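You operate a simulated robot arm through the tools that you are given. There is no shell and no other tool.

You are at the controls of a simulated robot arm. One attempt, no reset.

## Task
Put things in order on the side table. At the end: the yellow cloth from the side table stands where the clear jam jar stood; the clear jam jar stands where the yellow lemon half stood; the yellow lemon half stands on top of the grey ring cover; the clear wine glass from the side table stands where the yellow cloth stood; whatever was shut is shut again. Leave all else as you found it, and nothing knocked over.

The check looks at the end state, three seconds after you hand in, the way a careful person would. Anything else that was tipped, shoved, dropped, spilled or broken makes it a failure. A push-on lid holds only when it is set on centred and level and pressed home; a screw cap is set on level and turned clockwise until tight. Flat cloth is picked up by pressing the open fingertips on it (5 to 10 N) and closing them slowly along it; thin cloth reads only 2 to 8 mm in the jaws.

## Robot
A 7-joint arm with a two-finger parallel gripper, fixed in place. Base frame: the origin is on the floor under the middle of its stand, x ahead of it, y to its left, z up; the work surface is at about z = 0.78. Lengths are in m, angles in rad, forces in N, time in s.
With the tool pointing down near the work surface it reaches from about 0.1 to 0.66 m from the base axis. Its first joint turns from -1.152 to 1.152 rad. Payload 1.57 kg.
Tool frame: the origin (TCP) lies between the finger pads and is the grasp point; the fingertips stand 0.03 m ahead of it; z points along the fingers, y is the line along which they close. The gripper opens to 0.08 m. The fingers are 0.017 m wide and 0.012 m thick; the gripper's body (0.04 by 0.082 m) begins 0.08 m behind the TCP.
Orientation is that of the tool frame in the base frame, as a unit quaternion [x, y, z, w]. With the fingers straight down and closing along the base's y, the tool's x points along the base's -x, its y along +y and its z along -z.

## Interface
- The arm moves only by the tool step_arm. Its argument "rows" is a list of rows, each a list of 7 numbers: the shift along the base's x, y, z in m, then the turn, a rotation vector about the base's x, y, z in rad, then the opening, from 0 (shut) to 1 (fully open). In form: [[x, y, z, ax, ay, az, grip], ...]. A call has 1 to 20 rows; each row is the pose to reach, as a shift and turn from the pose commanded when the call began. Rows are played at 5 a second. More than 0.05 m and 0.15 rad between two rows, or a gripper value outside its range, and nothing of the call is played. Where a pose cannot be reached the arm comes as near as it can. A force on the tool above 40 N (or 10 N above the force at the start of the call, whichever is more), or a blocked arm, ends the call early, and 0.2 s more pass. The fingers move at their own pace (about 0.072 m/s each) and stop on an object; they squeeze with about 26 N. The grip force told is the motor's: it shows also when the fingers shut on nothing. Time passes only in rows, and 0.2 s behind the last, so rows that repeat a pose let the fingers close. The reply holds the time, the measured pose of the TCP, the force on the tool along the base axes, the opening and the grip force, in the units named above and with some noise, with the torque about the TCP (base axes, N m) and any sound that the robot's microphone picked up.
- Cameras (640 x 400 px; columns grow to the right, rows downward): "scene" is fixed at [0.0718, 0.4585, 1.4125]; the picture's right is [-0.52, -0.85, 0.00], its down [-0.57, 0.35, -0.74] and it looks along [0.63, -0.39, -0.67] (base axes); focal length 358 px, centre (320, 200). "wrist" rides on the gripper at [0.072, -0.007, -0.122] in the tool frame; the picture's right is [0.09, 1.00, 0.00], its down [-0.84, 0.08, -0.54] and it looks along [-0.54, 0.05, 0.84] (tool axes); focal length 238 px, centre (320, 200). There is no depth. A picture from a camera that has moved, and an enlarged one, comes with that camera's place and axes in the base frame and with its lens.
- camera(camera): a new picture of that camera. No time passes.
- inspect(camera, box): a new picture of the part [left, top, right, bottom] of that camera's present view, enlarged. No time passes.
- hand_in(): hands the job in; it is judged then, once.

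Places have to be worked out from the pictures, the camera data and where the tool is seen. Open the gripper and draw the arm clear of the work before you hand the job in, unless the task says otherwise.

The tools are called after "Request:" by a JSON object that holds its "method" and its "body". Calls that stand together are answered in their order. step_arm: Moves the arm, as the interface text tells. Its arguments: {"type":"object","properties":{"rows":{"type":"array","items":{"type":"array","items":{"type":"number"}}}},"required":["rows"]} The other tools are called the same way: camera (camera) takes a picture; inspect (camera, box) takes an enlarged picture of a part of a camera's view; hand_in () hands the job in.

At the start:

```text
clock: 0.0
position: [0.4185, 0.1859, 1.1535]
tool_rot: [0.0, 1.0, -0.001, 0.001]
wrist_force: [0.4, 0.0, 0.2]
moment: [-0.02, 0.01, 0.01]
finger_gap: 0.0801
finger_force: 0.0
```

scene: 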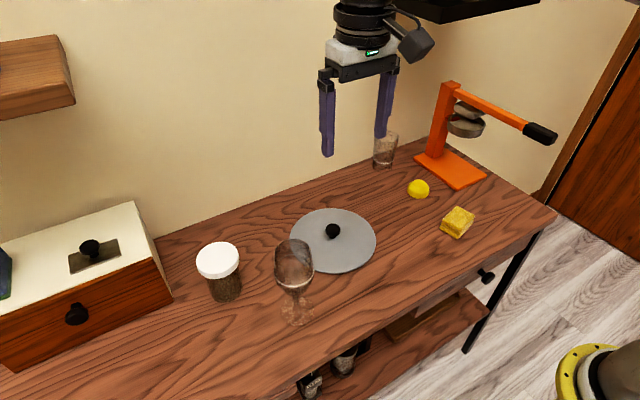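
wrist: 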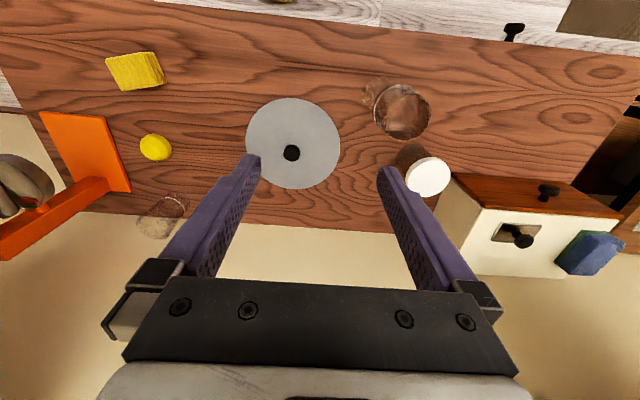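

I'll start by looking closely at each object on the table in both cameras.

Request:
{"method": "inspect", "body": {"camera": "scene", "box": [340, 80, 580, 260]}}

Request:
{"method": "inspect", "body": {"camera": "scene", "box": [170, 190, 390, 340]}}

Request:
{"method": "inspect", "body": {"camera": "wrist", "box": [0, 20, 240, 260]}}

Request:
{"method": "inspect", "body": {"camera": "wrist", "box": [340, 50, 640, 290]}}

Request:
{"method": "inspect", "body": {"camera": "scene", "box": [240, 310, 480, 400]}}

Request:
{"method": "inspect", "body": {"camera": "scene", "box": [0, 180, 200, 380]}}

```text
2.22 times, centred on (460, 170) of scene
camera zoom: at [0.0718, 0.4585, 1.4125], right [-0.52, -0.85, 0.0], down [-0.57, 0.35, -0.74], along [0.63, -0.39, -0.67], focal length 795 px, centre (9, 267)
```

zoom: 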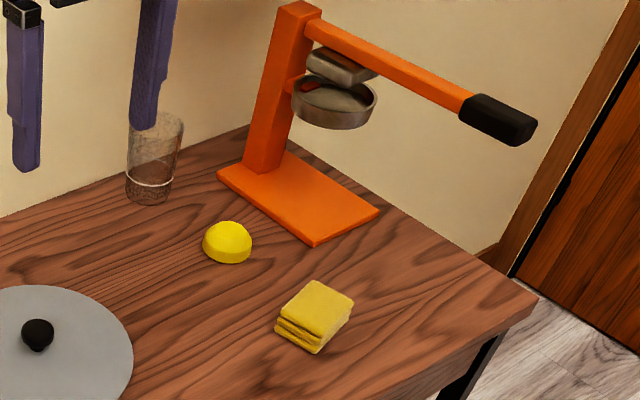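

```text
2.67 times, centred on (280, 265) of scene
camera zoom: at [0.0718, 0.4585, 1.4125], right [-0.52, -0.85, 0.0], down [-0.57, 0.35, -0.74], along [0.63, -0.39, -0.67], focal length 954 px, centre (427, 27)
```

zoom: 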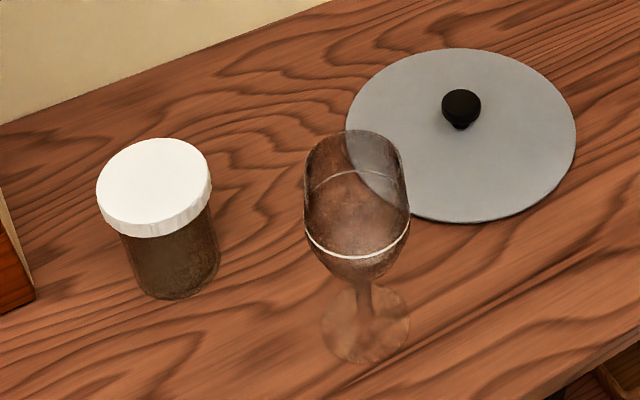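

```text
1.67 times, centred on (120, 140) of wrist
camera zoom: at [0.3458, 0.1796, 1.2763], right [-0.09, 1.0, 0.0], down [0.84, 0.08, 0.54], along [0.54, 0.05, -0.84], focal length 397 px, centre (653, 300)
```

zoom: 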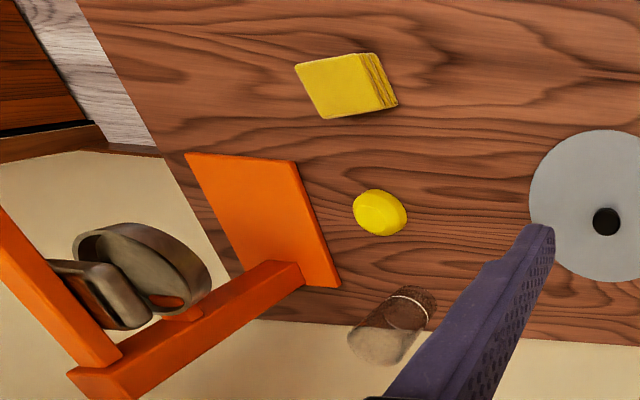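

```text
1.67 times, centred on (490, 170) of wrist
camera zoom: at [0.3458, 0.1796, 1.2763], right [-0.09, 1.0, 0.0], down [0.84, 0.08, 0.54], along [0.54, 0.05, -0.84], focal length 397 px, centre (37, 250)
```

zoom: 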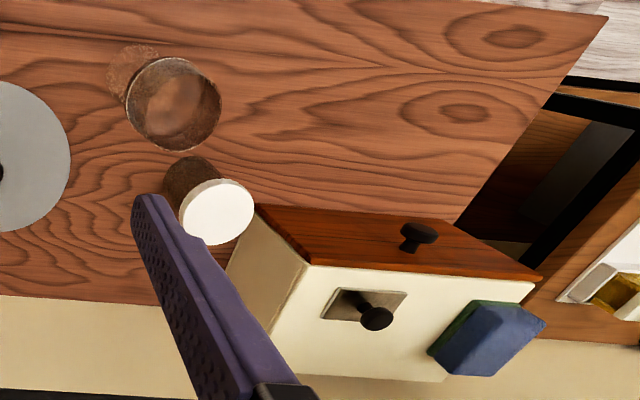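

```text
2.67 times, centred on (360, 355) of scene
camera zoom: at [0.0718, 0.4585, 1.4125], right [-0.52, -0.85, 0.0], down [-0.57, 0.35, -0.74], along [0.63, -0.39, -0.67], focal length 954 px, centre (213, -213)
```

zoom: 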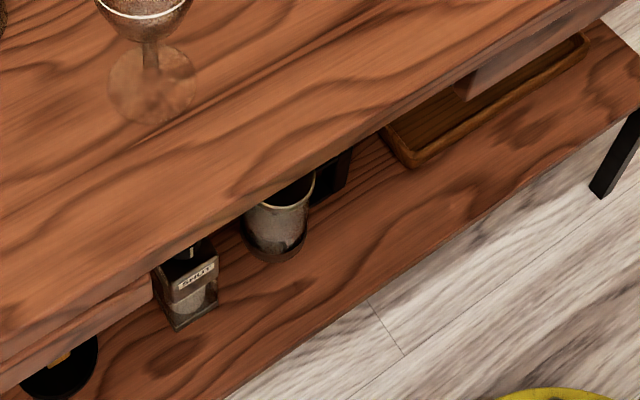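

```text
2.00 times, centred on (100, 280) of scene
camera zoom: at [0.0718, 0.4585, 1.4125], right [-0.52, -0.85, 0.0], down [-0.57, 0.35, -0.74], along [0.63, -0.39, -0.67], focal length 715 px, centre (760, 40)
```

zoom: 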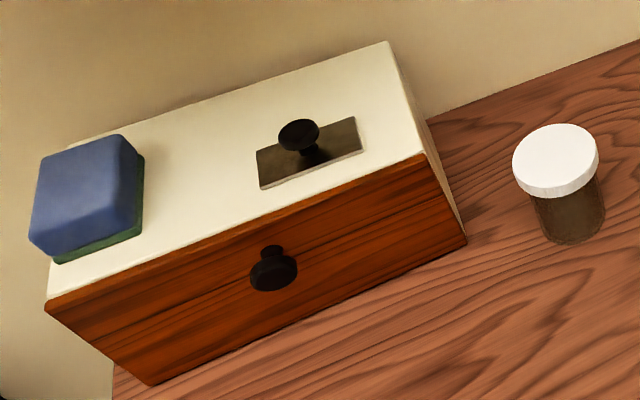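

The lidded jar (jam jar) seems to be near (0.53, 0.40), the lemon near (0.56, -0.155), the cloth near (0.414, -0.148) and the wine glass near (0.41, 0.30). I'll move the wrist camera over the lemon and cloth to refine those.

Request:
{"method": "step_arm", "body": {"rows": [[0, -0.044, -0.014, 0, 0, 0, 1], [0, -0.088, -0.028, 0, 0, 0, 1], [0, -0.132, -0.042, 0, 0, 0, 1], [0, -0.176, -0.056, 0, 0, 0, 1], [0, -0.22, -0.07, 0, 0, 0, 1], [0, -0.264, -0.084, 0, 0, 0, 1], [0, -0.306, -0.1, 0, 0, 0, 1], [0, -0.306, -0.1, 0, 0, 0, 1]]}}

```text
clock: 1.8
position: [0.417, -0.1182, 1.053]
tool_rot: [0.001, 1.0, 0.0, 0.0]
wrist_force: [0.7, 0.2, 0.0]
moment: [-0.02, 0.0, 0.01]
finger_gap: 0.0799
finger_force: 0.1
```

The arm is now above the lemon and cloth area. I take fresh pictures to see them from here.

Request:
{"method": "camera", "body": {"camera": "wrist"}}

Request:
{"method": "camera", "body": {"camera": "scene"}}

Request:
{"method": "inspect", "body": {"camera": "scene", "box": [180, 210, 340, 310]}}

```text
taken
camera wrist: at [0.3438, -0.1257, 1.1747], right [-0.09, 1.0, 0.0], down [0.84, 0.08, 0.54], along [0.54, 0.05, -0.84], focal length 238 px, centre (320, 200)
```

wrist: 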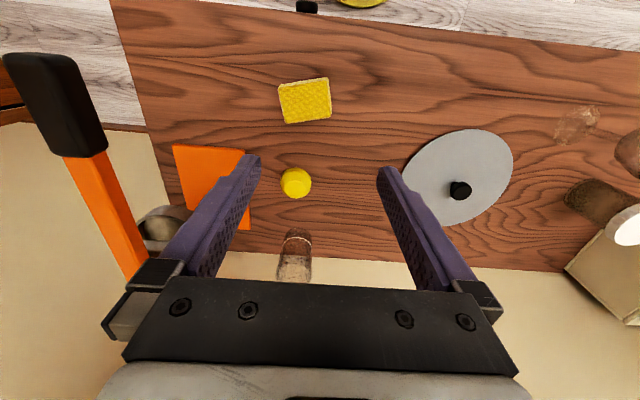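

```text
taken
```

scene: 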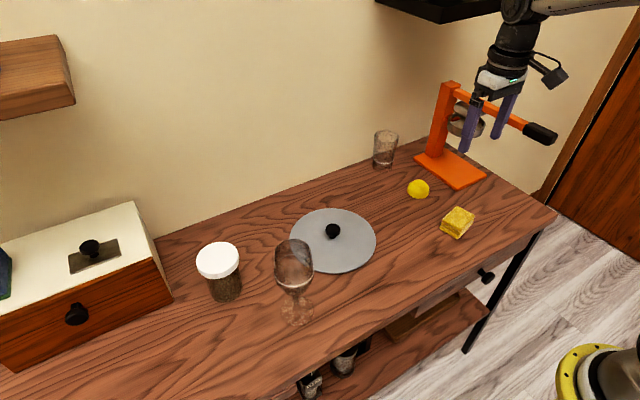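

```text
4.00 times, centred on (260, 260) of scene
camera zoom: at [0.0718, 0.4584, 1.4125], right [-0.52, -0.85, 0.0], down [-0.57, 0.35, -0.74], along [0.63, -0.39, -0.67], focal length 1430 px, centre (560, -40)
```

zoom: 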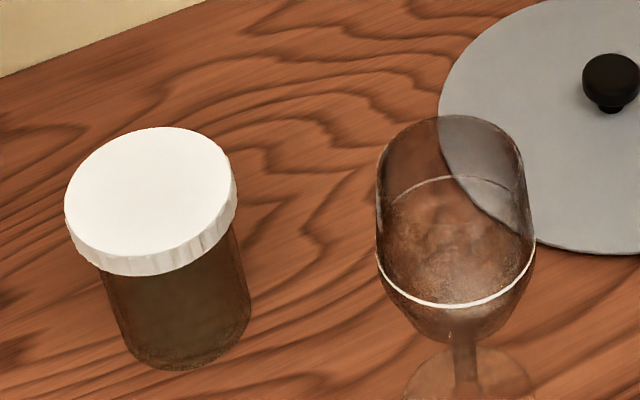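

The lemon half sits flat side down and the cloth looks like a small folded stack. I enlarge both to judge their sizes and orientation.

Request:
{"method": "inspect", "body": {"camera": "wrist", "box": [240, 60, 400, 210]}}

Request:
{"method": "inspect", "body": {"camera": "scene", "box": [370, 150, 510, 250]}}

Request:
{"method": "inspect", "body": {"camera": "wrist", "box": [400, 90, 640, 300]}}

Request:
{"method": "inspect", "body": {"camera": "scene", "box": [280, 180, 400, 290]}}

```text
2.67 times, centred on (320, 135) of wrist
camera zoom: at [0.3438, -0.1257, 1.1747], right [-0.09, 1.0, 0.0], down [0.84, 0.08, 0.54], along [0.54, 0.05, -0.84], focal length 636 px, centre (320, 373)
```

zoom: 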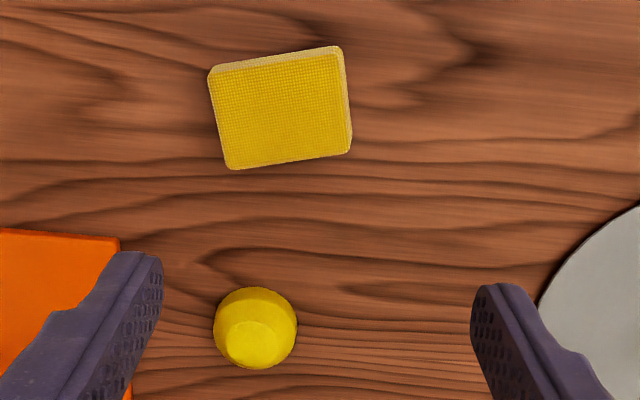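

```text
4.00 times, centred on (440, 200) of scene
camera zoom: at [0.0718, 0.4584, 1.4125], right [-0.52, -0.85, 0.0], down [-0.57, 0.35, -0.74], along [0.63, -0.39, -0.67], focal length 1430 px, centre (-160, 200)
```

zoom: 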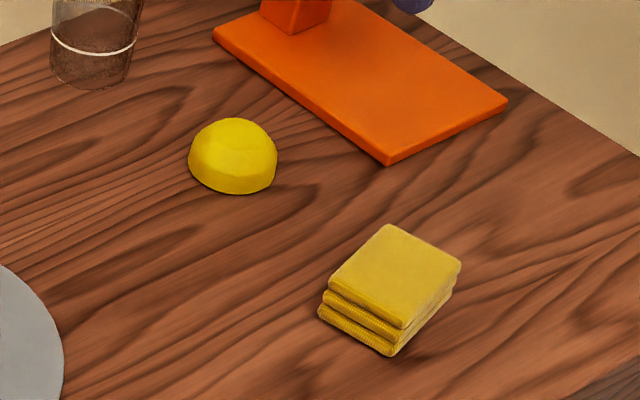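

```text
1.90 times, centred on (520, 195) of wrist
camera zoom: at [0.3438, -0.1257, 1.1747], right [-0.09, 1.0, 0.0], down [0.84, 0.08, 0.54], along [0.54, 0.05, -0.84], focal length 454 px, centre (-61, 210)
```

zoom: 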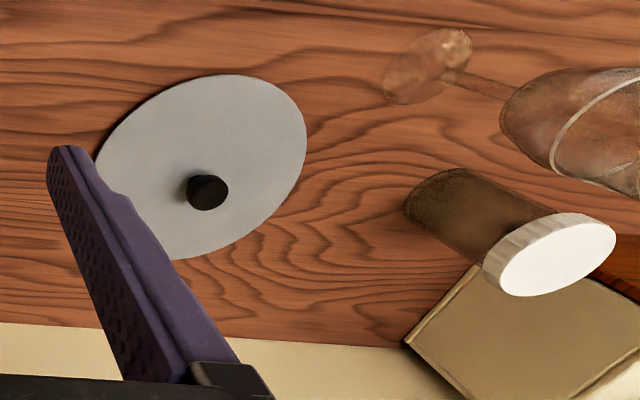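

```text
3.64 times, centred on (340, 235) of scene
camera zoom: at [0.0718, 0.4584, 1.4125], right [-0.52, -0.85, 0.0], down [-0.57, 0.35, -0.74], along [0.63, -0.39, -0.67], focal length 1300 px, centre (247, 73)
```

zoom: 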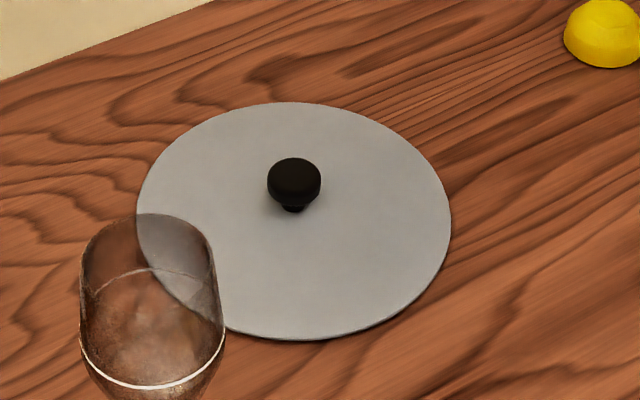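

The lemon base is about 0.057 m across at (0.557, -0.153). The folded cloth is about 0.07 x 0.05 m at (0.414, -0.141), turned about 0.25 rad, and the grey disc has a radius of about 0.10 m, centred near (0.53, 0.139). I hover above the lemon to check alignment.

Request:
{"method": "step_arm", "body": {"rows": [[0.035, -0.009, -0.026, 0, 0, 0, 1], [0.07, -0.018, -0.052, 0, 0, 0, 1], [0.105, -0.026, -0.078, 0, 0, 0, 1], [0.14, -0.035, -0.103, 0, 0, 0, 1], [0.14, -0.035, -0.133, 0, 0, 0, 1], [0.14, -0.035, -0.143, 0, 0, 0, 1], [0.14, -0.035, -0.143, 0, 0, 0, 1]]}}

Request:
{"method": "camera", "body": {"camera": "wrist"}}

Request:
{"method": "camera", "body": {"camera": "scene"}}

```text
clock: 3.4
position: [0.5576, -0.1552, 0.9092]
tool_rot: [0.0, 1.0, 0.0, 0.0]
wrist_force: [0.4, -0.9, -0.5]
moment: [0.04, 0.0, 0.01]
finger_gap: 0.0802
finger_force: 0.0
```

```text
taken
camera wrist: at [0.4843, -0.1628, 1.0328], right [-0.09, 1.0, 0.0], down [0.84, 0.08, 0.54], along [0.54, 0.05, -0.84], focal length 238 px, centre (320, 200)
```

wrist: 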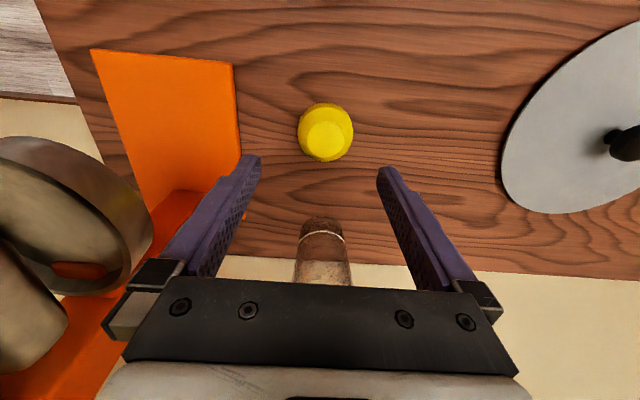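

```text
taken
```

scene: 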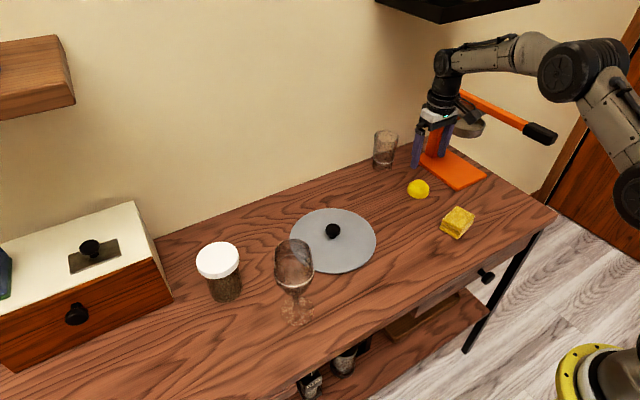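

The lemon reads about 5 mm to the left (+y) of the tool axis, roughly at (0.556, -0.1505). I correct for that and descend with open fingers around it, stopping slightly above the table.

Request:
{"method": "step_arm", "body": {"rows": [[-0.001, 0.004, -0.02, 0, 0, 0, 1], [-0.001, 0.0045, -0.045, 0, 0, 0, 1], [-0.001, 0.0045, -0.065, 0, 0, 0, 1], [-0.001, 0.0045, -0.08, 0, 0, 0, 1], [-0.001, 0.0045, -0.088, 0, 0, 0, 1], [-0.001, 0.0045, -0.092, 0, 0, 0, 1], [-0.001, 0.0045, -0.092, 0, 0, 0, 1]]}}

Request:
{"method": "camera", "body": {"camera": "wrist"}}

Request:
{"method": "inspect", "body": {"camera": "scene", "box": [360, 100, 500, 220]}}

```text
clock: 5.0
position: [0.558, -0.1494, 0.8176]
tool_rot: [0.0, 1.0, 0.0, 0.0]
wrist_force: [-0.7, 1.3, -0.3]
moment: [-0.04, 0.0, -0.01]
finger_gap: 0.08
finger_force: 0.2
```

```text
taken
camera wrist: at [0.4848, -0.1569, 0.94], right [-0.09, 1.0, 0.0], down [0.84, 0.08, 0.54], along [0.54, 0.05, -0.84], focal length 238 px, centre (320, 200)
```

wrist: 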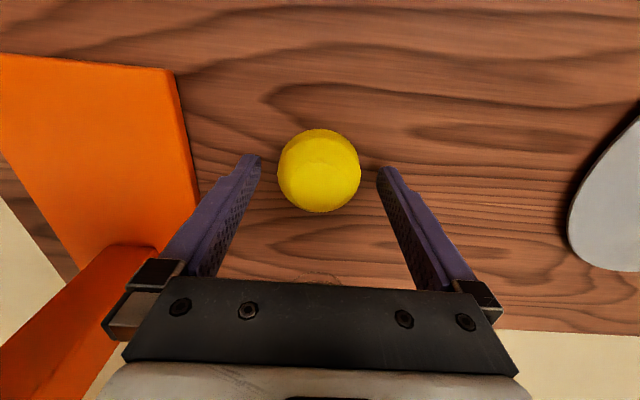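

```text
3.33 times, centred on (430, 160) of scene
camera zoom: at [0.0718, 0.4585, 1.4125], right [-0.52, -0.85, 0.0], down [-0.57, 0.35, -0.74], along [0.63, -0.39, -0.67], focal length 1192 px, centre (-47, 333)
```

zoom: 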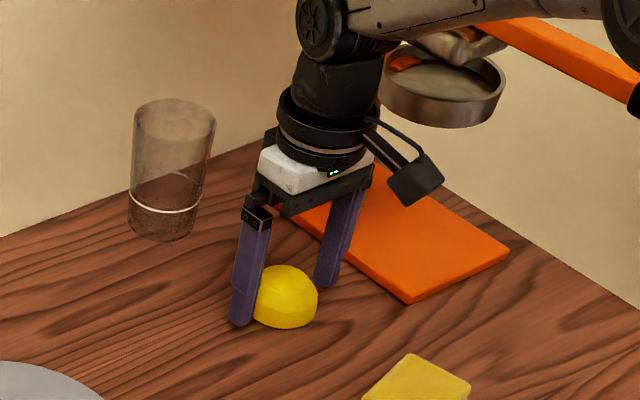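

The lemon is centred between the fingers. I record its place as (0.557, -0.1505), lower 4 mm more and close the gripper.

Request:
{"method": "step_arm", "body": {"rows": [[-0.001, 0, -0.002, 0, 0, 0, 1], [-0.001, -0.0005, -0.004, 0, 0, 0, 1], [-0.001, -0.0005, -0.004, 0, 0, 0, 0.8], [-0.001, -0.0005, -0.004, 0, 0, 0, 0.65], [-0.001, -0.0005, -0.004, 0, 0, 0, 0.5], [-0.001, -0.0005, -0.004, 0, 0, 0, 0.4], [-0.001, -0.0005, -0.004, 0, 0, 0, 0.4]]}}

```text
clock: 6.6
position: [0.5562, -0.1502, 0.8158]
tool_rot: [0.0, 1.0, 0.0, 0.0]
wrist_force: [-0.5, -0.5, 1.3]
moment: [0.01, 0.03, -0.01]
finger_gap: 0.0559
finger_force: 25.9
```

The jaws read 56 mm at 26 N, so the lemon is held. I lift it straight up and carry it to a hover over the near side of the grey cover, clear of its knob.

Request:
{"method": "step_arm", "body": {"rows": [[0, 0, 0.015, 0, 0, 0, 0.4], [0, 0, 0.045, 0, 0, 0, 0.4], [0, 0, 0.085, 0, 0, 0, 0.4], [0, 0, 0.105, 0, 0, 0, 0.4], [-0.012, 0.04, 0.105, 0, 0, 0, 0.4], [-0.024, 0.082, 0.105, 0, 0, 0, 0.4], [-0.036, 0.124, 0.105, 0, 0, 0, 0.4], [-0.048, 0.166, 0.105, 0, 0, 0, 0.4], [-0.06, 0.208, 0.105, 0, 0, 0, 0.4], [-0.072, 0.25, 0.105, 0, 0, 0, 0.4], [-0.084, 0.289, 0.105, 0, 0, 0, 0.4], [-0.084, 0.289, 0.105, 0, 0, 0, 0.4]]}}

Request:
{"method": "camera", "body": {"camera": "wrist"}}

Request:
{"method": "inspect", "body": {"camera": "scene", "box": [220, 140, 420, 300]}}

```text
clock: 9.2
position: [0.4729, 0.1413, 0.9214]
tool_rot: [0.0, 1.0, 0.0, 0.0]
wrist_force: [0.8, 0.5, -0.1]
moment: [0.01, 0.01, -0.02]
finger_gap: 0.0556
finger_force: 26.1
```

```text
taken
camera wrist: at [0.4004, 0.1337, 1.0433], right [-0.09, 1.0, 0.0], down [0.84, 0.08, 0.54], along [0.54, 0.05, -0.84], focal length 238 px, centre (320, 200)
```

wrist: 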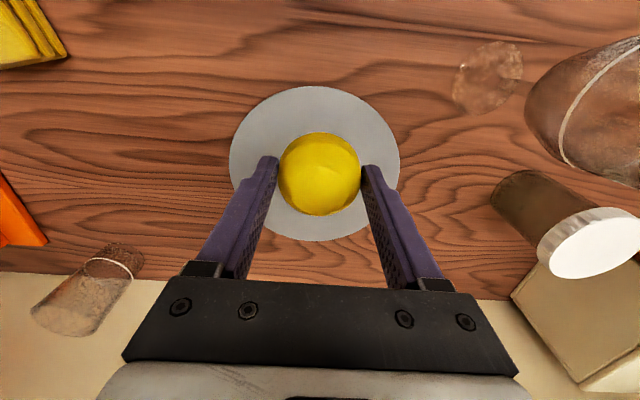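

```text
2.50 times, centred on (320, 220) of scene
camera zoom: at [0.0718, 0.4585, 1.4125], right [-0.52, -0.85, 0.0], down [-0.57, 0.35, -0.74], along [0.63, -0.39, -0.67], focal length 894 px, centre (320, 150)
```

zoom: 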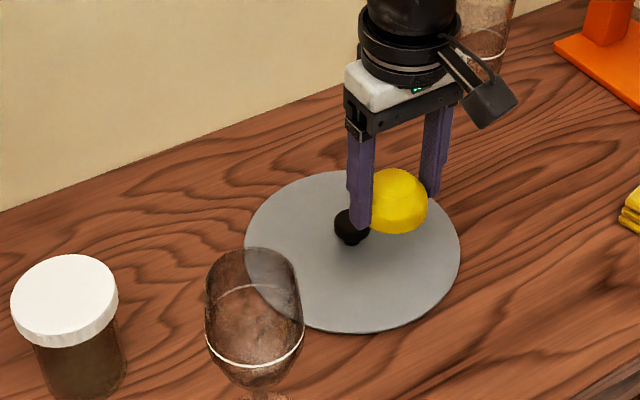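

The lemon hangs over the near part of the cover, about 0.06 m from its centre at (0.533, 0.140). I lower it to just above the surface.

Request:
{"method": "step_arm", "body": {"rows": [[0, 0, -0.03, 0, 0, 0, 0.4], [0, 0, -0.06, 0, 0, 0, 0.4], [0, 0, -0.08, 0, 0, 0, 0.4], [0, 0, -0.088, 0, 0, 0, 0.4], [0, 0, -0.091, 0, 0, 0, 0.4], [0, 0, -0.091, 0, 0, 0, 0.4]]}}

Request:
{"method": "inspect", "body": {"camera": "scene", "box": [270, 170, 410, 280]}}

Request:
{"method": "inspect", "body": {"camera": "wrist", "box": [200, 60, 440, 260]}}

```text
clock: 10.6
position: [0.471, 0.1406, 0.8311]
tool_rot: [0.0, 1.0, 0.0, 0.001]
wrist_force: [1.3, 0.1, -1.2]
moment: [0.01, 0.04, 0.01]
finger_gap: 0.0556
finger_force: 25.6
```

```text
3.64 times, centred on (340, 225) of scene
camera zoom: at [0.0718, 0.4585, 1.4125], right [-0.52, -0.85, 0.0], down [-0.57, 0.35, -0.74], along [0.63, -0.39, -0.67], focal length 1300 px, centre (247, 109)
```

zoom: 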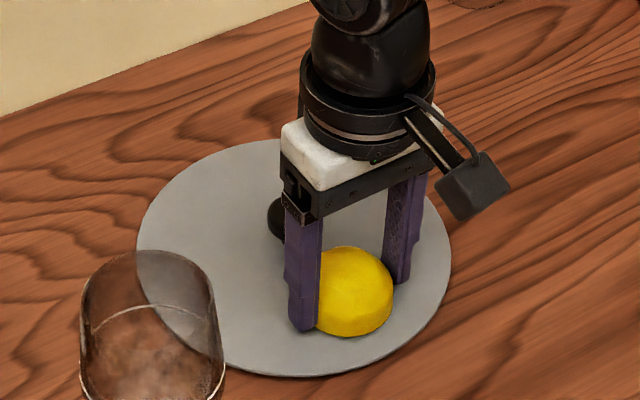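

```text
2.00 times, centred on (320, 160) of wrist
camera zoom: at [0.3993, 0.1333, 0.9522], right [-0.09, 1.0, 0.0], down [0.84, 0.08, 0.54], along [0.54, 0.05, -0.84], focal length 477 px, centre (320, 280)
```

zoom: 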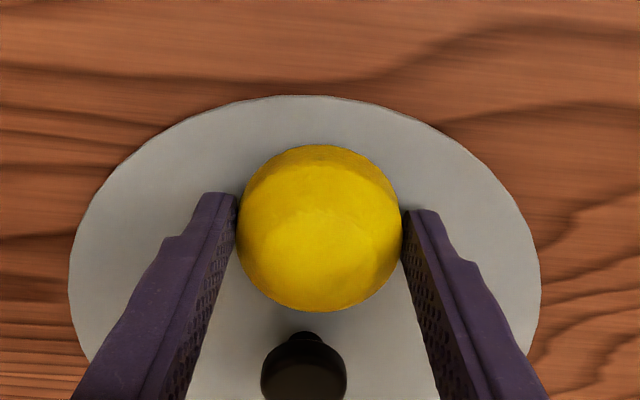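

The lemon is still about 1 cm above the cover. I lower it in small steps and watch the force.

Request:
{"method": "step_arm", "body": {"rows": [[0, 0, -0.002, 0, 0, 0, 0.4], [0, 0, -0.004, 0, 0, 0, 0.4], [0, 0, -0.006, 0, 0, 0, 0.4], [0, 0, -0.006, 0, 0, 0, 0.4]]}}

```text
clock: 11.6
position: [0.4742, 0.1403, 0.8262]
tool_rot: [0.0, 1.0, 0.0, 0.003]
wrist_force: [-9.0, -4.2, 27.7]
moment: [-0.13, 0.24, -0.02]
finger_gap: 0.0559
finger_force: 26.2
```

Contact came sooner than expected (27.7 N upward), so the cover's top is about 1 cm high. I back off slightly to relieve the load before releasing.

Request:
{"method": "step_arm", "body": {"rows": [[0, 0, 0.001, 0, 0, 0, 0.4], [0, 0, 0.002, 0, 0, 0, 0.4], [0, 0, 0.002, 0, 0, 0, 0.4]]}}

```text
clock: 12.4
position: [0.4745, 0.1396, 0.8261]
tool_rot: [0.0, 1.0, 0.001, 0.003]
wrist_force: [5.0, 3.7, 15.2]
moment: [0.07, -0.27, -0.01]
finger_gap: 0.0559
finger_force: 25.8
```

The force dropped to 15 N. I raise one more millimetre or so and check again.

Request:
{"method": "step_arm", "body": {"rows": [[0, 0, 0.001, 0, 0, 0, 0.4], [0, 0, 0.0015, 0, 0, 0, 0.4], [0, 0, 0.0015, 0, 0, 0, 0.4]]}}

Request:
{"method": "inspect", "body": {"camera": "scene", "box": [270, 170, 410, 280]}}

```text
clock: 13.2
position: [0.4719, 0.1377, 0.827]
tool_rot: [0.0, 1.0, 0.0, -0.001]
wrist_force: [3.4, 0.0, 9.1]
moment: [0.21, -0.23, -0.09]
finger_gap: 0.0562
finger_force: 26.1
```

```text
3.64 times, centred on (340, 225) of scene
camera zoom: at [0.0717, 0.4584, 1.4125], right [-0.52, -0.85, 0.0], down [-0.57, 0.35, -0.74], along [0.63, -0.39, -0.67], focal length 1300 px, centre (247, 109)
```

zoom: 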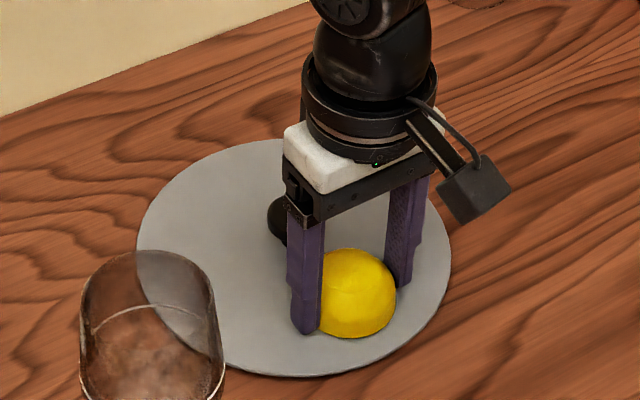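

The load is down to 9 N and the cover hasn't moved. I open the fingers gently and rise straight up.

Request:
{"method": "step_arm", "body": {"rows": [[0, 0, 0.001, 0, 0, 0, 0.72], [0, 0, 0.001, 0, 0, 0, 0.8], [0, 0, 0.001, 0, 0, 0, 0.9], [0, 0, 0.001, 0, 0, 0, 1], [0, 0, 0.001, 0, 0, 0, 1], [0, 0, 0.02, 0, 0, 0, 1], [0, 0, 0.06, 0, 0, 0, 1], [0, 0, 0.1, 0, 0, 0, 1], [0, 0, 0.14, 0, 0, 0, 1], [0, 0, 0.14, 0, 0, 0, 1]]}}

Request:
{"method": "camera", "body": {"camera": "wrist"}}

Request:
{"method": "camera", "body": {"camera": "scene"}}

```text
clock: 15.4
position: [0.4729, 0.1377, 0.9665]
tool_rot: [0.0, 1.0, 0.0, 0.0]
wrist_force: [-0.2, 0.8, -0.2]
moment: [-0.02, 0.01, 0.0]
finger_gap: 0.0801
finger_force: 0.1
```

```text
taken
camera wrist: at [0.4006, 0.1312, 1.0895], right [-0.09, 1.0, 0.0], down [0.84, 0.08, 0.54], along [0.54, 0.05, -0.84], focal length 238 px, centre (320, 200)
```

wrist: 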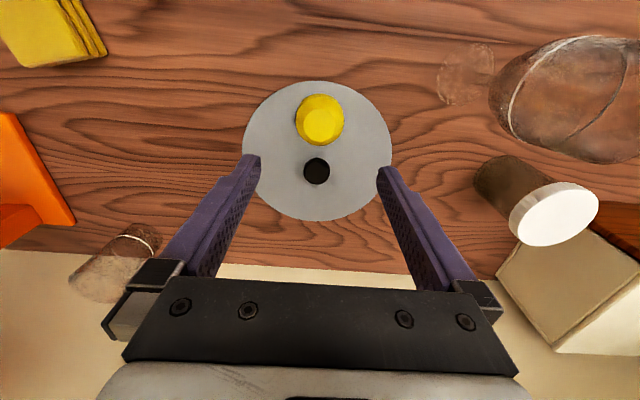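

```text
taken
```

scene: 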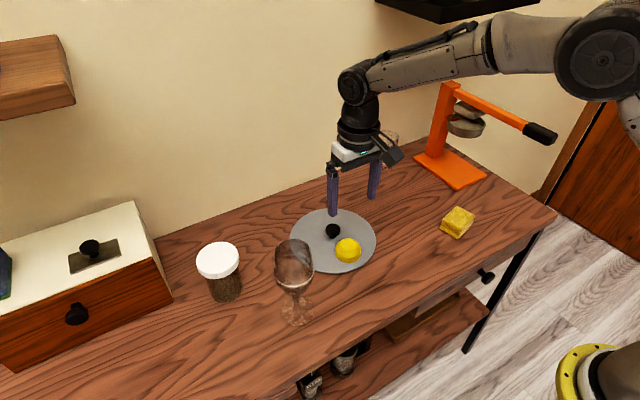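

The lemon now rests on the cover. Next is the jar; since the wine glass stands radially in front of it, I'll approach the jar from the -x side. I move the wrist camera to view both of them first.

Request:
{"method": "step_arm", "body": {"rows": [[-0.005, 0.0, 0.035, 0, 0, 0, 1], [-0.01, 0.03, 0.065, 0, 0, 0, 1], [-0.02, 0.075, 0.065, 0, 0, 0, 1], [-0.03, 0.12, 0.065, 0, 0, 0, 1], [-0.04, 0.165, 0.065, 0, 0, 0, 1], [-0.05, 0.21, 0.065, 0, 0, 0, 1], [-0.053, 0.25, 0.065, 0, 0, 0, 1], [-0.053, 0.25, 0.065, 0, 0, 0, 1]]}}

Request:
{"method": "camera", "body": {"camera": "wrist"}}

Request:
{"method": "camera", "body": {"camera": "scene"}}

```text
clock: 17.2
position: [0.4166, 0.3895, 1.0315]
tool_rot: [0.0, 1.0, 0.0, 0.0]
wrist_force: [-0.9, 1.0, 0.5]
moment: [0.0, -0.01, 0.0]
finger_gap: 0.0801
finger_force: 0.0
```

```text
taken
camera wrist: at [0.3435, 0.3816, 1.1533], right [-0.09, 1.0, 0.0], down [0.84, 0.08, 0.54], along [0.54, 0.05, -0.84], focal length 238 px, centre (320, 200)
```

wrist: 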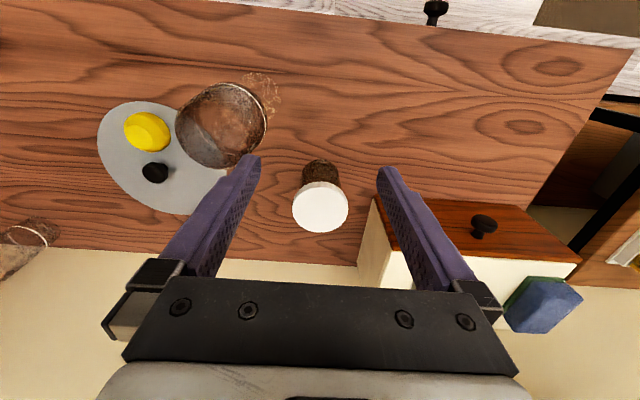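

```text
taken
```

scene: 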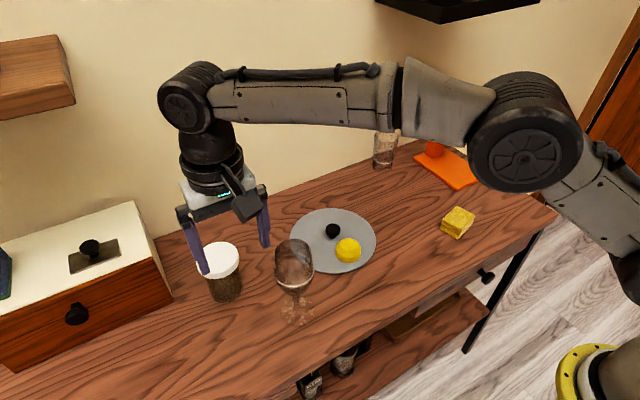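

Request:
{"method": "inspect", "body": {"camera": "wrist", "box": [250, 130, 410, 250]}}

Request:
{"method": "inspect", "body": {"camera": "wrist", "box": [150, 50, 310, 190]}}

```text
3.33 times, centred on (330, 190) of wrist
camera zoom: at [0.3435, 0.3816, 1.1533], right [-0.09, 1.0, 0.0], down [0.84, 0.08, 0.54], along [0.54, 0.05, -0.84], focal length 794 px, centre (287, 233)
```

zoom: 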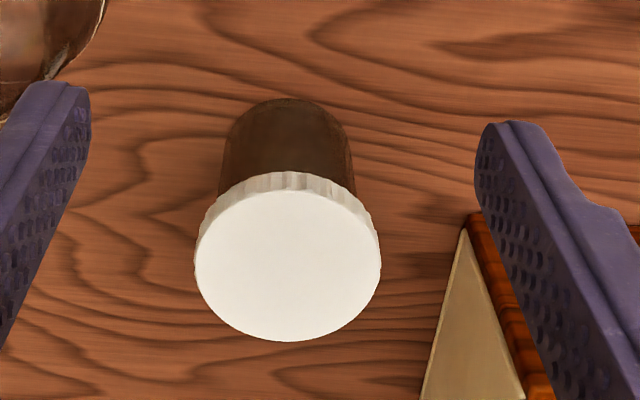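

```text
2.86 times, centred on (230, 120) of wrist
camera zoom: at [0.3435, 0.3816, 1.1533], right [-0.09, 1.0, 0.0], down [0.84, 0.08, 0.54], along [0.54, 0.05, -0.84], focal length 681 px, centre (577, 429)
```

zoom: 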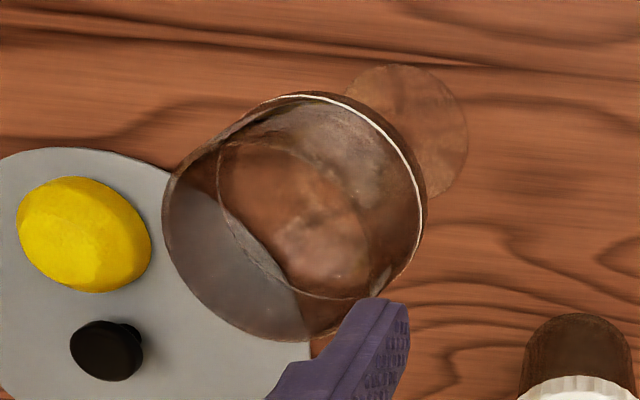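

The two views agree: jar axis at about (0.532, 0.3985), lid top at z = 0.8845, lid about 0.078 m across and body about 0.064 m. The lid is too wide to grip, so I tilt the tool 45° to take the body below the lid from the -x side, starting well above.

Request:
{"method": "step_arm", "body": {"rows": [[0, 0.002, 0, 0, -0.131, 0, 1], [0, 0.004, 0, 0, -0.262, 0, 1], [0, 0.006, 0, 0, -0.393, 0, 1], [0, 0.008, 0, 0, -0.524, 0, 1], [0, 0.009, 0, 0, -0.655, 0, 1], [0, 0.009, 0, 0, -0.785, 0, 1], [0, 0.009, 0, 0, -0.785, 0, 1]]}}

Request:
{"method": "camera", "body": {"camera": "wrist"}}

Request:
{"method": "camera", "body": {"camera": "scene"}}

```text
clock: 18.8
position: [0.4187, 0.3987, 1.0313]
tool_rot: [0.0, 0.924, 0.0, 0.383]
wrist_force: [-0.1, 0.1, -0.5]
moment: [0.03, -0.01, 0.0]
finger_gap: 0.08
finger_force: 0.0
```

```text
taken
camera wrist: at [0.2806, 0.3911, 1.0667], right [-0.07, 1.0, -0.06], down [0.21, 0.08, 0.98], along [0.98, 0.05, -0.21], focal length 238 px, centre (320, 200)
```

wrist: 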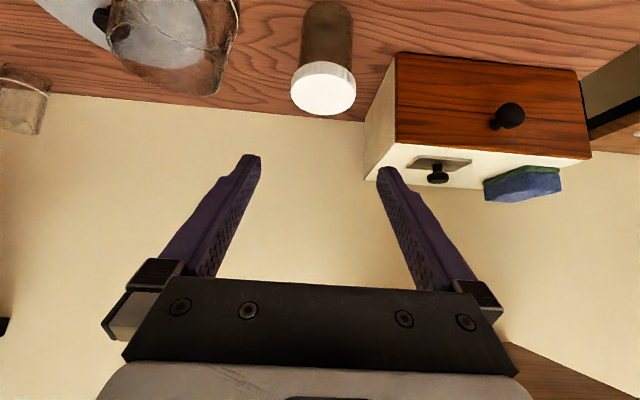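

```text
taken
```

scene: 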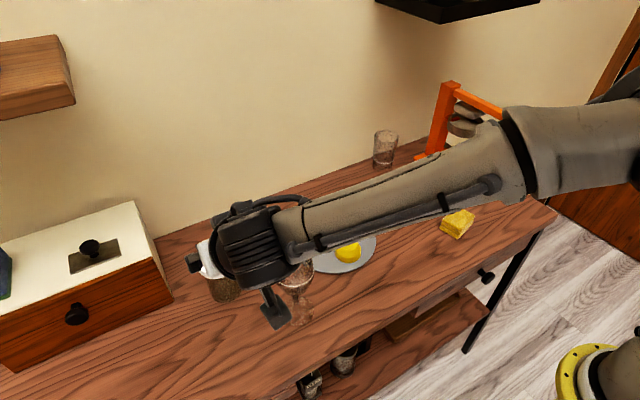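

Tilt reached and the jar is laterally centred on the tool axis (y about 0.399). I come down and then advance along the tool axis, stopping about 5 cm short to check.

Request:
{"method": "step_arm", "body": {"rows": [[0.007, 0, -0.04, 0, 0, 0, 1], [0.014, 0, -0.08, 0, 0, 0, 1], [0.021, 0, -0.116, 0, 0, 0, 1], [0.035, 0, -0.13, 0, 0, 0, 1], [0.049, 0, -0.144, 0, 0, 0, 1], [0.063, 0, -0.158, 0, 0, 0, 1], [0.063, 0, -0.158, 0, 0, 0, 1]]}}

Request:
{"method": "camera", "body": {"camera": "wrist"}}

Request:
{"method": "camera", "body": {"camera": "scene"}}

```text
clock: 20.4
position: [0.4838, 0.3991, 0.8736]
tool_rot: [0.0, 0.924, 0.0, 0.383]
wrist_force: [0.4, 0.2, 0.1]
moment: [-0.03, -0.01, 0.02]
finger_gap: 0.0799
finger_force: 0.1
```

```text
taken
camera wrist: at [0.3454, 0.3915, 0.9092], right [-0.07, 1.0, -0.07], down [0.21, 0.08, 0.97], along [0.98, 0.05, -0.21], focal length 238 px, centre (320, 200)
```

wrist: 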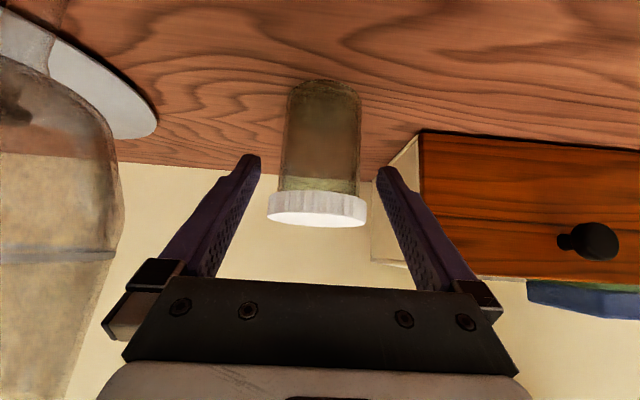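

```text
taken
```

scene: 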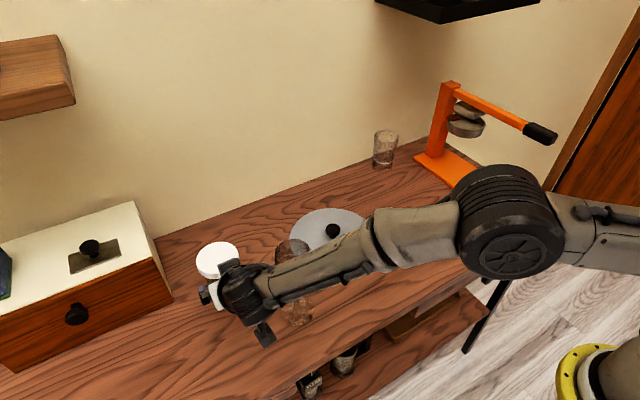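

The jar body (about 64 mm) is centred between the open fingers, with 8 mm to spare on each side, and the glass and forearm are clear. I advance the last 5 cm along the tool axis.

Request:
{"method": "step_arm", "body": {"rows": [[0.012, 0, -0.012, 0, 0, 0, 1], [0.024, 0, -0.024, 0, 0, 0, 1], [0.034, 0.0005, -0.034, 0, 0, 0, 1], [0.042, 0.0005, -0.042, 0, 0, 0, 1], [0.048, 0.0005, -0.05, 0, 0, 0, 1], [0.048, 0.0005, -0.05, 0, 0, 0, 1]]}}

Request:
{"method": "camera", "body": {"camera": "wrist"}}

Request:
{"method": "inspect", "body": {"camera": "scene", "box": [160, 200, 360, 350]}}

```text
clock: 21.8
position: [0.5324, 0.3987, 0.8226]
tool_rot: [0.0, 0.924, 0.0, 0.383]
wrist_force: [0.4, -0.8, 0.2]
moment: [0.04, -0.02, 0.01]
finger_gap: 0.08
finger_force: 0.1
```

```text
taken
camera wrist: at [0.3931, 0.3915, 0.8587], right [-0.06, 1.0, -0.07], down [0.21, 0.08, 0.97], along [0.98, 0.05, -0.21], focal length 238 px, centre (320, 200)
```

wrist: 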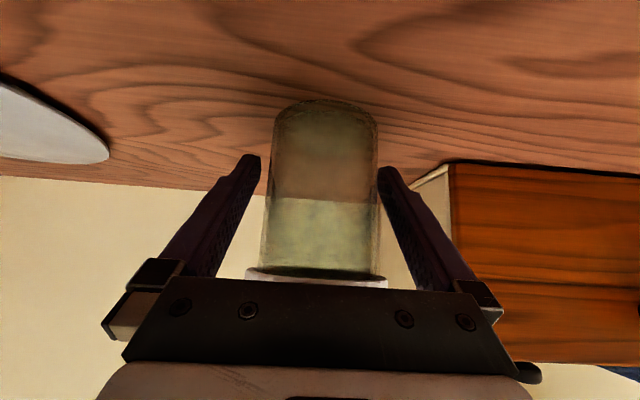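

```text
2.67 times, centred on (260, 275) of scene
camera zoom: at [0.0718, 0.4585, 1.4125], right [-0.52, -0.85, 0.0], down [-0.57, 0.35, -0.74], along [0.63, -0.39, -0.67], focal length 954 px, centre (480, 0)
```

zoom: 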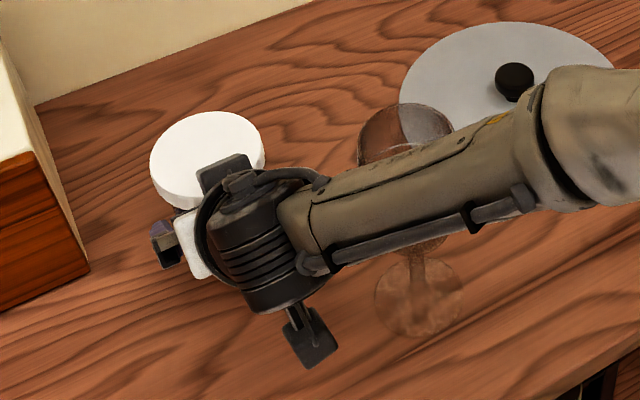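

The jar body sits between the pads, about 1 mm off centre, and force readings are quiet. I close the gripper gradually.

Request:
{"method": "step_arm", "body": {"rows": [[0, 0.0008, 0, 0, 0, 0, 0.9], [0, 0.001, 0, 0, 0, 0, 0.82], [0, 0.001, 0, 0, 0, 0, 0.75], [0, 0.001, 0, 0, 0, 0, 0.65], [0, 0.001, 0, 0, 0, 0, 0.55], [0, 0.001, 0, 0, 0, 0, 0.5], [0, 0.001, 0, 0, 0, 0, 0.5]]}}

Request:
{"method": "inspect", "body": {"camera": "wrist", "box": [200, 80, 440, 300]}}

```text
clock: 23.4
position: [0.5313, 0.3989, 0.8239]
tool_rot: [0.0, 0.924, 0.0, 0.383]
wrist_force: [-1.1, 0.8, -0.8]
moment: [0.06, 0.0, 0.01]
finger_gap: 0.0667
finger_force: 26.1
```

```text
1.82 times, centred on (320, 190) of wrist
camera zoom: at [0.3935, 0.3921, 0.8589], right [-0.07, 1.0, -0.07], down [0.21, 0.08, 0.97], along [0.98, 0.05, -0.21], focal length 433 px, centre (320, 218)
```

zoom: 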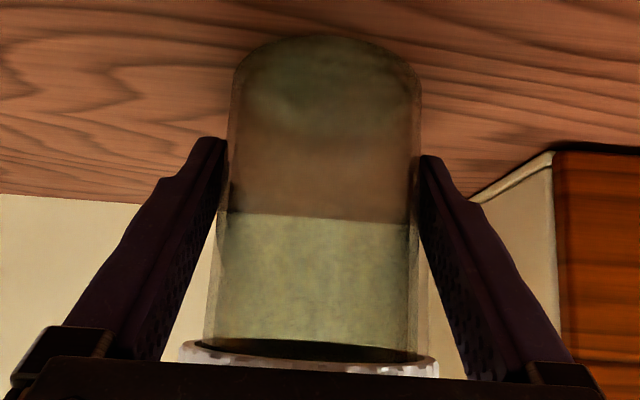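

Grip holds at 66.7 mm and 26 N. I lift a little to confirm the jar follows and stays upright.

Request:
{"method": "step_arm", "body": {"rows": [[0, 0, 0.005, 0, 0, 0, 0.5], [0, 0, 0.015, 0, 0, 0, 0.5], [0, 0, 0.03, 0, 0, 0, 0.5], [0, 0, 0.03, 0, 0, 0, 0.5]]}}

Request:
{"method": "camera", "body": {"camera": "wrist"}}

Request:
{"method": "inspect", "body": {"camera": "scene", "box": [160, 200, 360, 350]}}

```text
clock: 24.4
position: [0.5308, 0.3979, 0.8537]
tool_rot: [0.001, 0.924, -0.001, 0.382]
wrist_force: [0.1, -0.3, -3.2]
moment: [0.01, 0.0, -0.01]
finger_gap: 0.067
finger_force: 25.7
```

```text
taken
camera wrist: at [0.3936, 0.3905, 0.8889], right [-0.06, 1.0, -0.07], down [0.21, 0.08, 0.97], along [0.98, 0.05, -0.21], focal length 238 px, centre (320, 200)
```

wrist: 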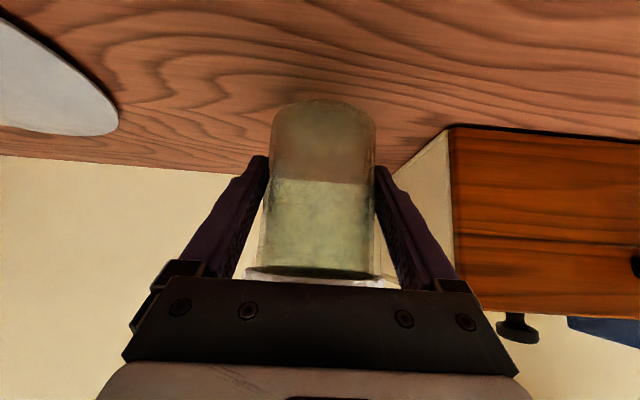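

```text
2.67 times, centred on (260, 275) of scene
camera zoom: at [0.0718, 0.4585, 1.4124], right [-0.52, -0.85, 0.0], down [-0.57, 0.35, -0.74], along [0.63, -0.39, -0.67], focal length 954 px, centre (480, 0)
```

zoom: 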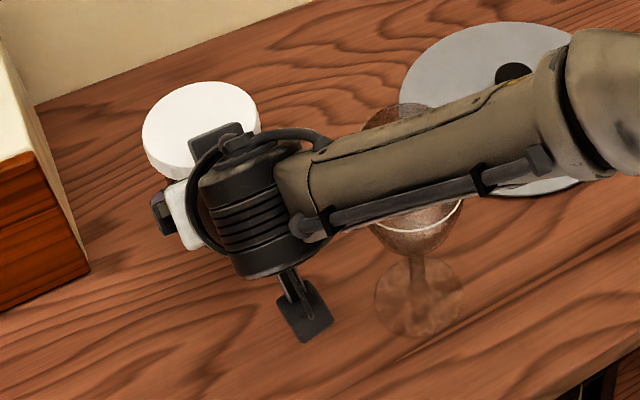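

The jar hangs level and weighs about 3 N. I lift it well above the wine glass's height before moving sideways.

Request:
{"method": "step_arm", "body": {"rows": [[0, 0, 0.035, 0, 0, 0, 0.5], [0, 0, 0.075, 0, 0, 0, 0.5], [0, 0, 0.115, 0, 0, 0, 0.5], [0, 0, 0.15, 0, 0, 0, 0.5], [0, 0, 0.175, 0, 0, 0, 0.5], [0, -0.015, 0.18, 0, 0, 0, 0.5], [0.003, -0.045, 0.18, 0, 0, 0, 0.5], [0.006, -0.08, 0.18, 0, 0, 0, 0.5], [0.006, -0.08, 0.18, 0, 0, 0, 0.5]]}}

Request:
{"method": "camera", "body": {"camera": "scene"}}

```text
clock: 26.4
position: [0.5359, 0.3203, 1.0313]
tool_rot: [0.0, 0.924, 0.0, 0.383]
wrist_force: [0.3, -0.2, -2.8]
moment: [0.01, -0.01, 0.03]
finger_gap: 0.0669
finger_force: 26.2
```

```text
taken
```

scene: 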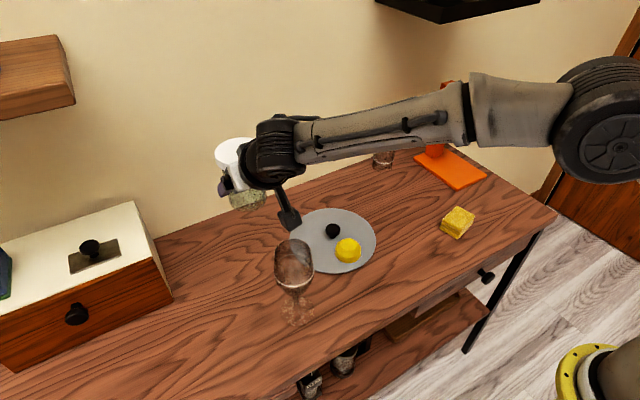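

Everything is clear below. I carry the jar sideways toward the lemon's former place, pausing partway to check the arm against the orange press.

Request:
{"method": "step_arm", "body": {"rows": [[0.002, -0.042, 0, 0, 0, 0, 0.5], [0.004, -0.084, 0, 0, 0, 0, 0.5], [0.006, -0.126, 0, 0, 0, 0, 0.5], [0.008, -0.168, 0, 0, 0, 0, 0.5], [0.01, -0.21, 0, 0, 0, 0, 0.5], [0.012, -0.252, 0, 0, 0, 0, 0.5], [0.014, -0.294, 0, 0, 0, 0, 0.5], [0.016, -0.336, 0, 0, 0, 0, 0.5], [0.018, -0.37, 0, 0, 0, 0, 0.5], [0.018, -0.37, 0, 0, 0, 0, 0.5]]}}

Request:
{"method": "camera", "body": {"camera": "scene"}}

Request:
{"method": "camera", "body": {"camera": "wrist"}}

```text
clock: 28.6
position: [0.5564, -0.0511, 1.0325]
tool_rot: [0.001, 0.924, 0.0, 0.383]
wrist_force: [-0.5, -0.6, -3.0]
moment: [0.03, 0.01, 0.0]
finger_gap: 0.0666
finger_force: 26.0
```

```text
taken
```

scene: 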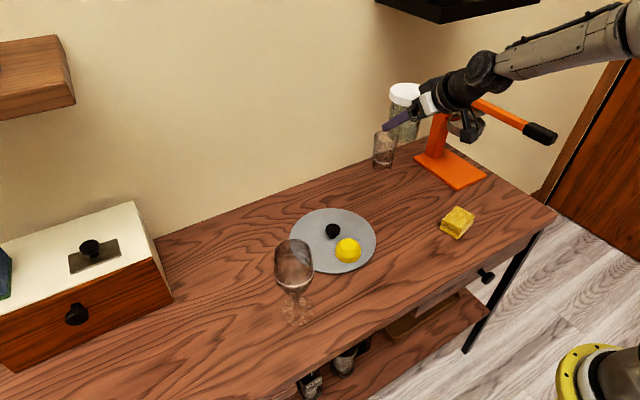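

```text
taken
camera wrist: at [0.4177, -0.0596, 1.068], right [-0.06, 1.0, -0.06], down [0.21, 0.08, 0.97], along [0.98, 0.05, -0.21], focal length 238 px, centre (320, 200)
```

wrist: 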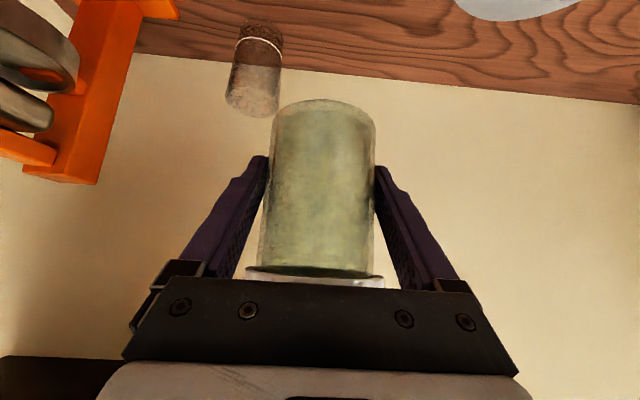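

Clear so far, with the press lever at y of about -0.28. I continue to the lemon's place and begin the descent.

Request:
{"method": "step_arm", "body": {"rows": [[0, -0.035, 0, 0, 0, 0, 0.5], [0.0005, -0.07, 0, 0, 0, 0, 0.5], [0.0005, -0.0995, 0, 0, 0, 0, 0.5], [0.0005, -0.0995, -0.04, 0, 0, 0, 0.5], [0.0005, -0.0995, -0.08, 0, 0, 0, 0.5], [0.0005, -0.0995, -0.12, 0, 0, 0, 0.5], [0.0005, -0.0995, -0.15, 0, 0, 0, 0.5], [0.0005, -0.0995, -0.15, 0, 0, 0, 0.5]]}}

Request:
{"method": "camera", "body": {"camera": "scene"}}

Request:
{"method": "camera", "body": {"camera": "wrist"}}

```text
clock: 30.4
position: [0.5576, -0.1543, 0.8821]
tool_rot: [0.0, 0.924, -0.001, 0.383]
wrist_force: [-0.8, 0.2, -1.8]
moment: [-0.06, 0.0, -0.01]
finger_gap: 0.0668
finger_force: 26.0
```

```text
taken
```

scene: 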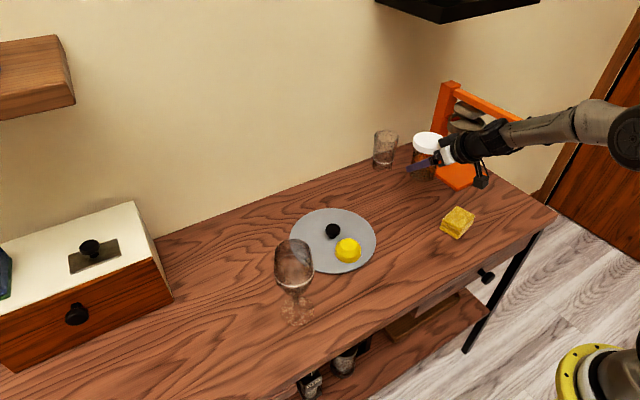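

```text
taken
camera wrist: at [0.4193, -0.1594, 0.9176], right [-0.07, 1.0, -0.07], down [0.21, 0.08, 0.97], along [0.98, 0.05, -0.21], focal length 238 px, centre (320, 200)
```

wrist: 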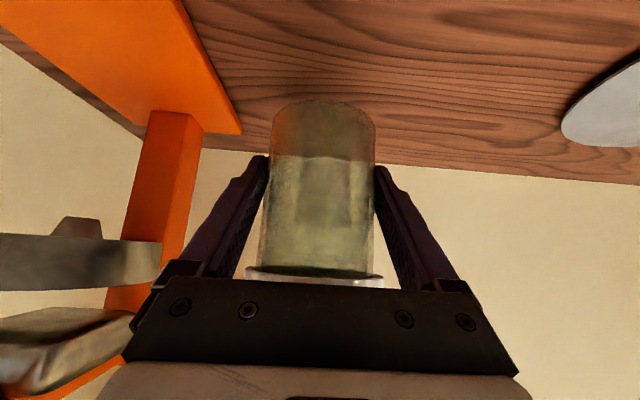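

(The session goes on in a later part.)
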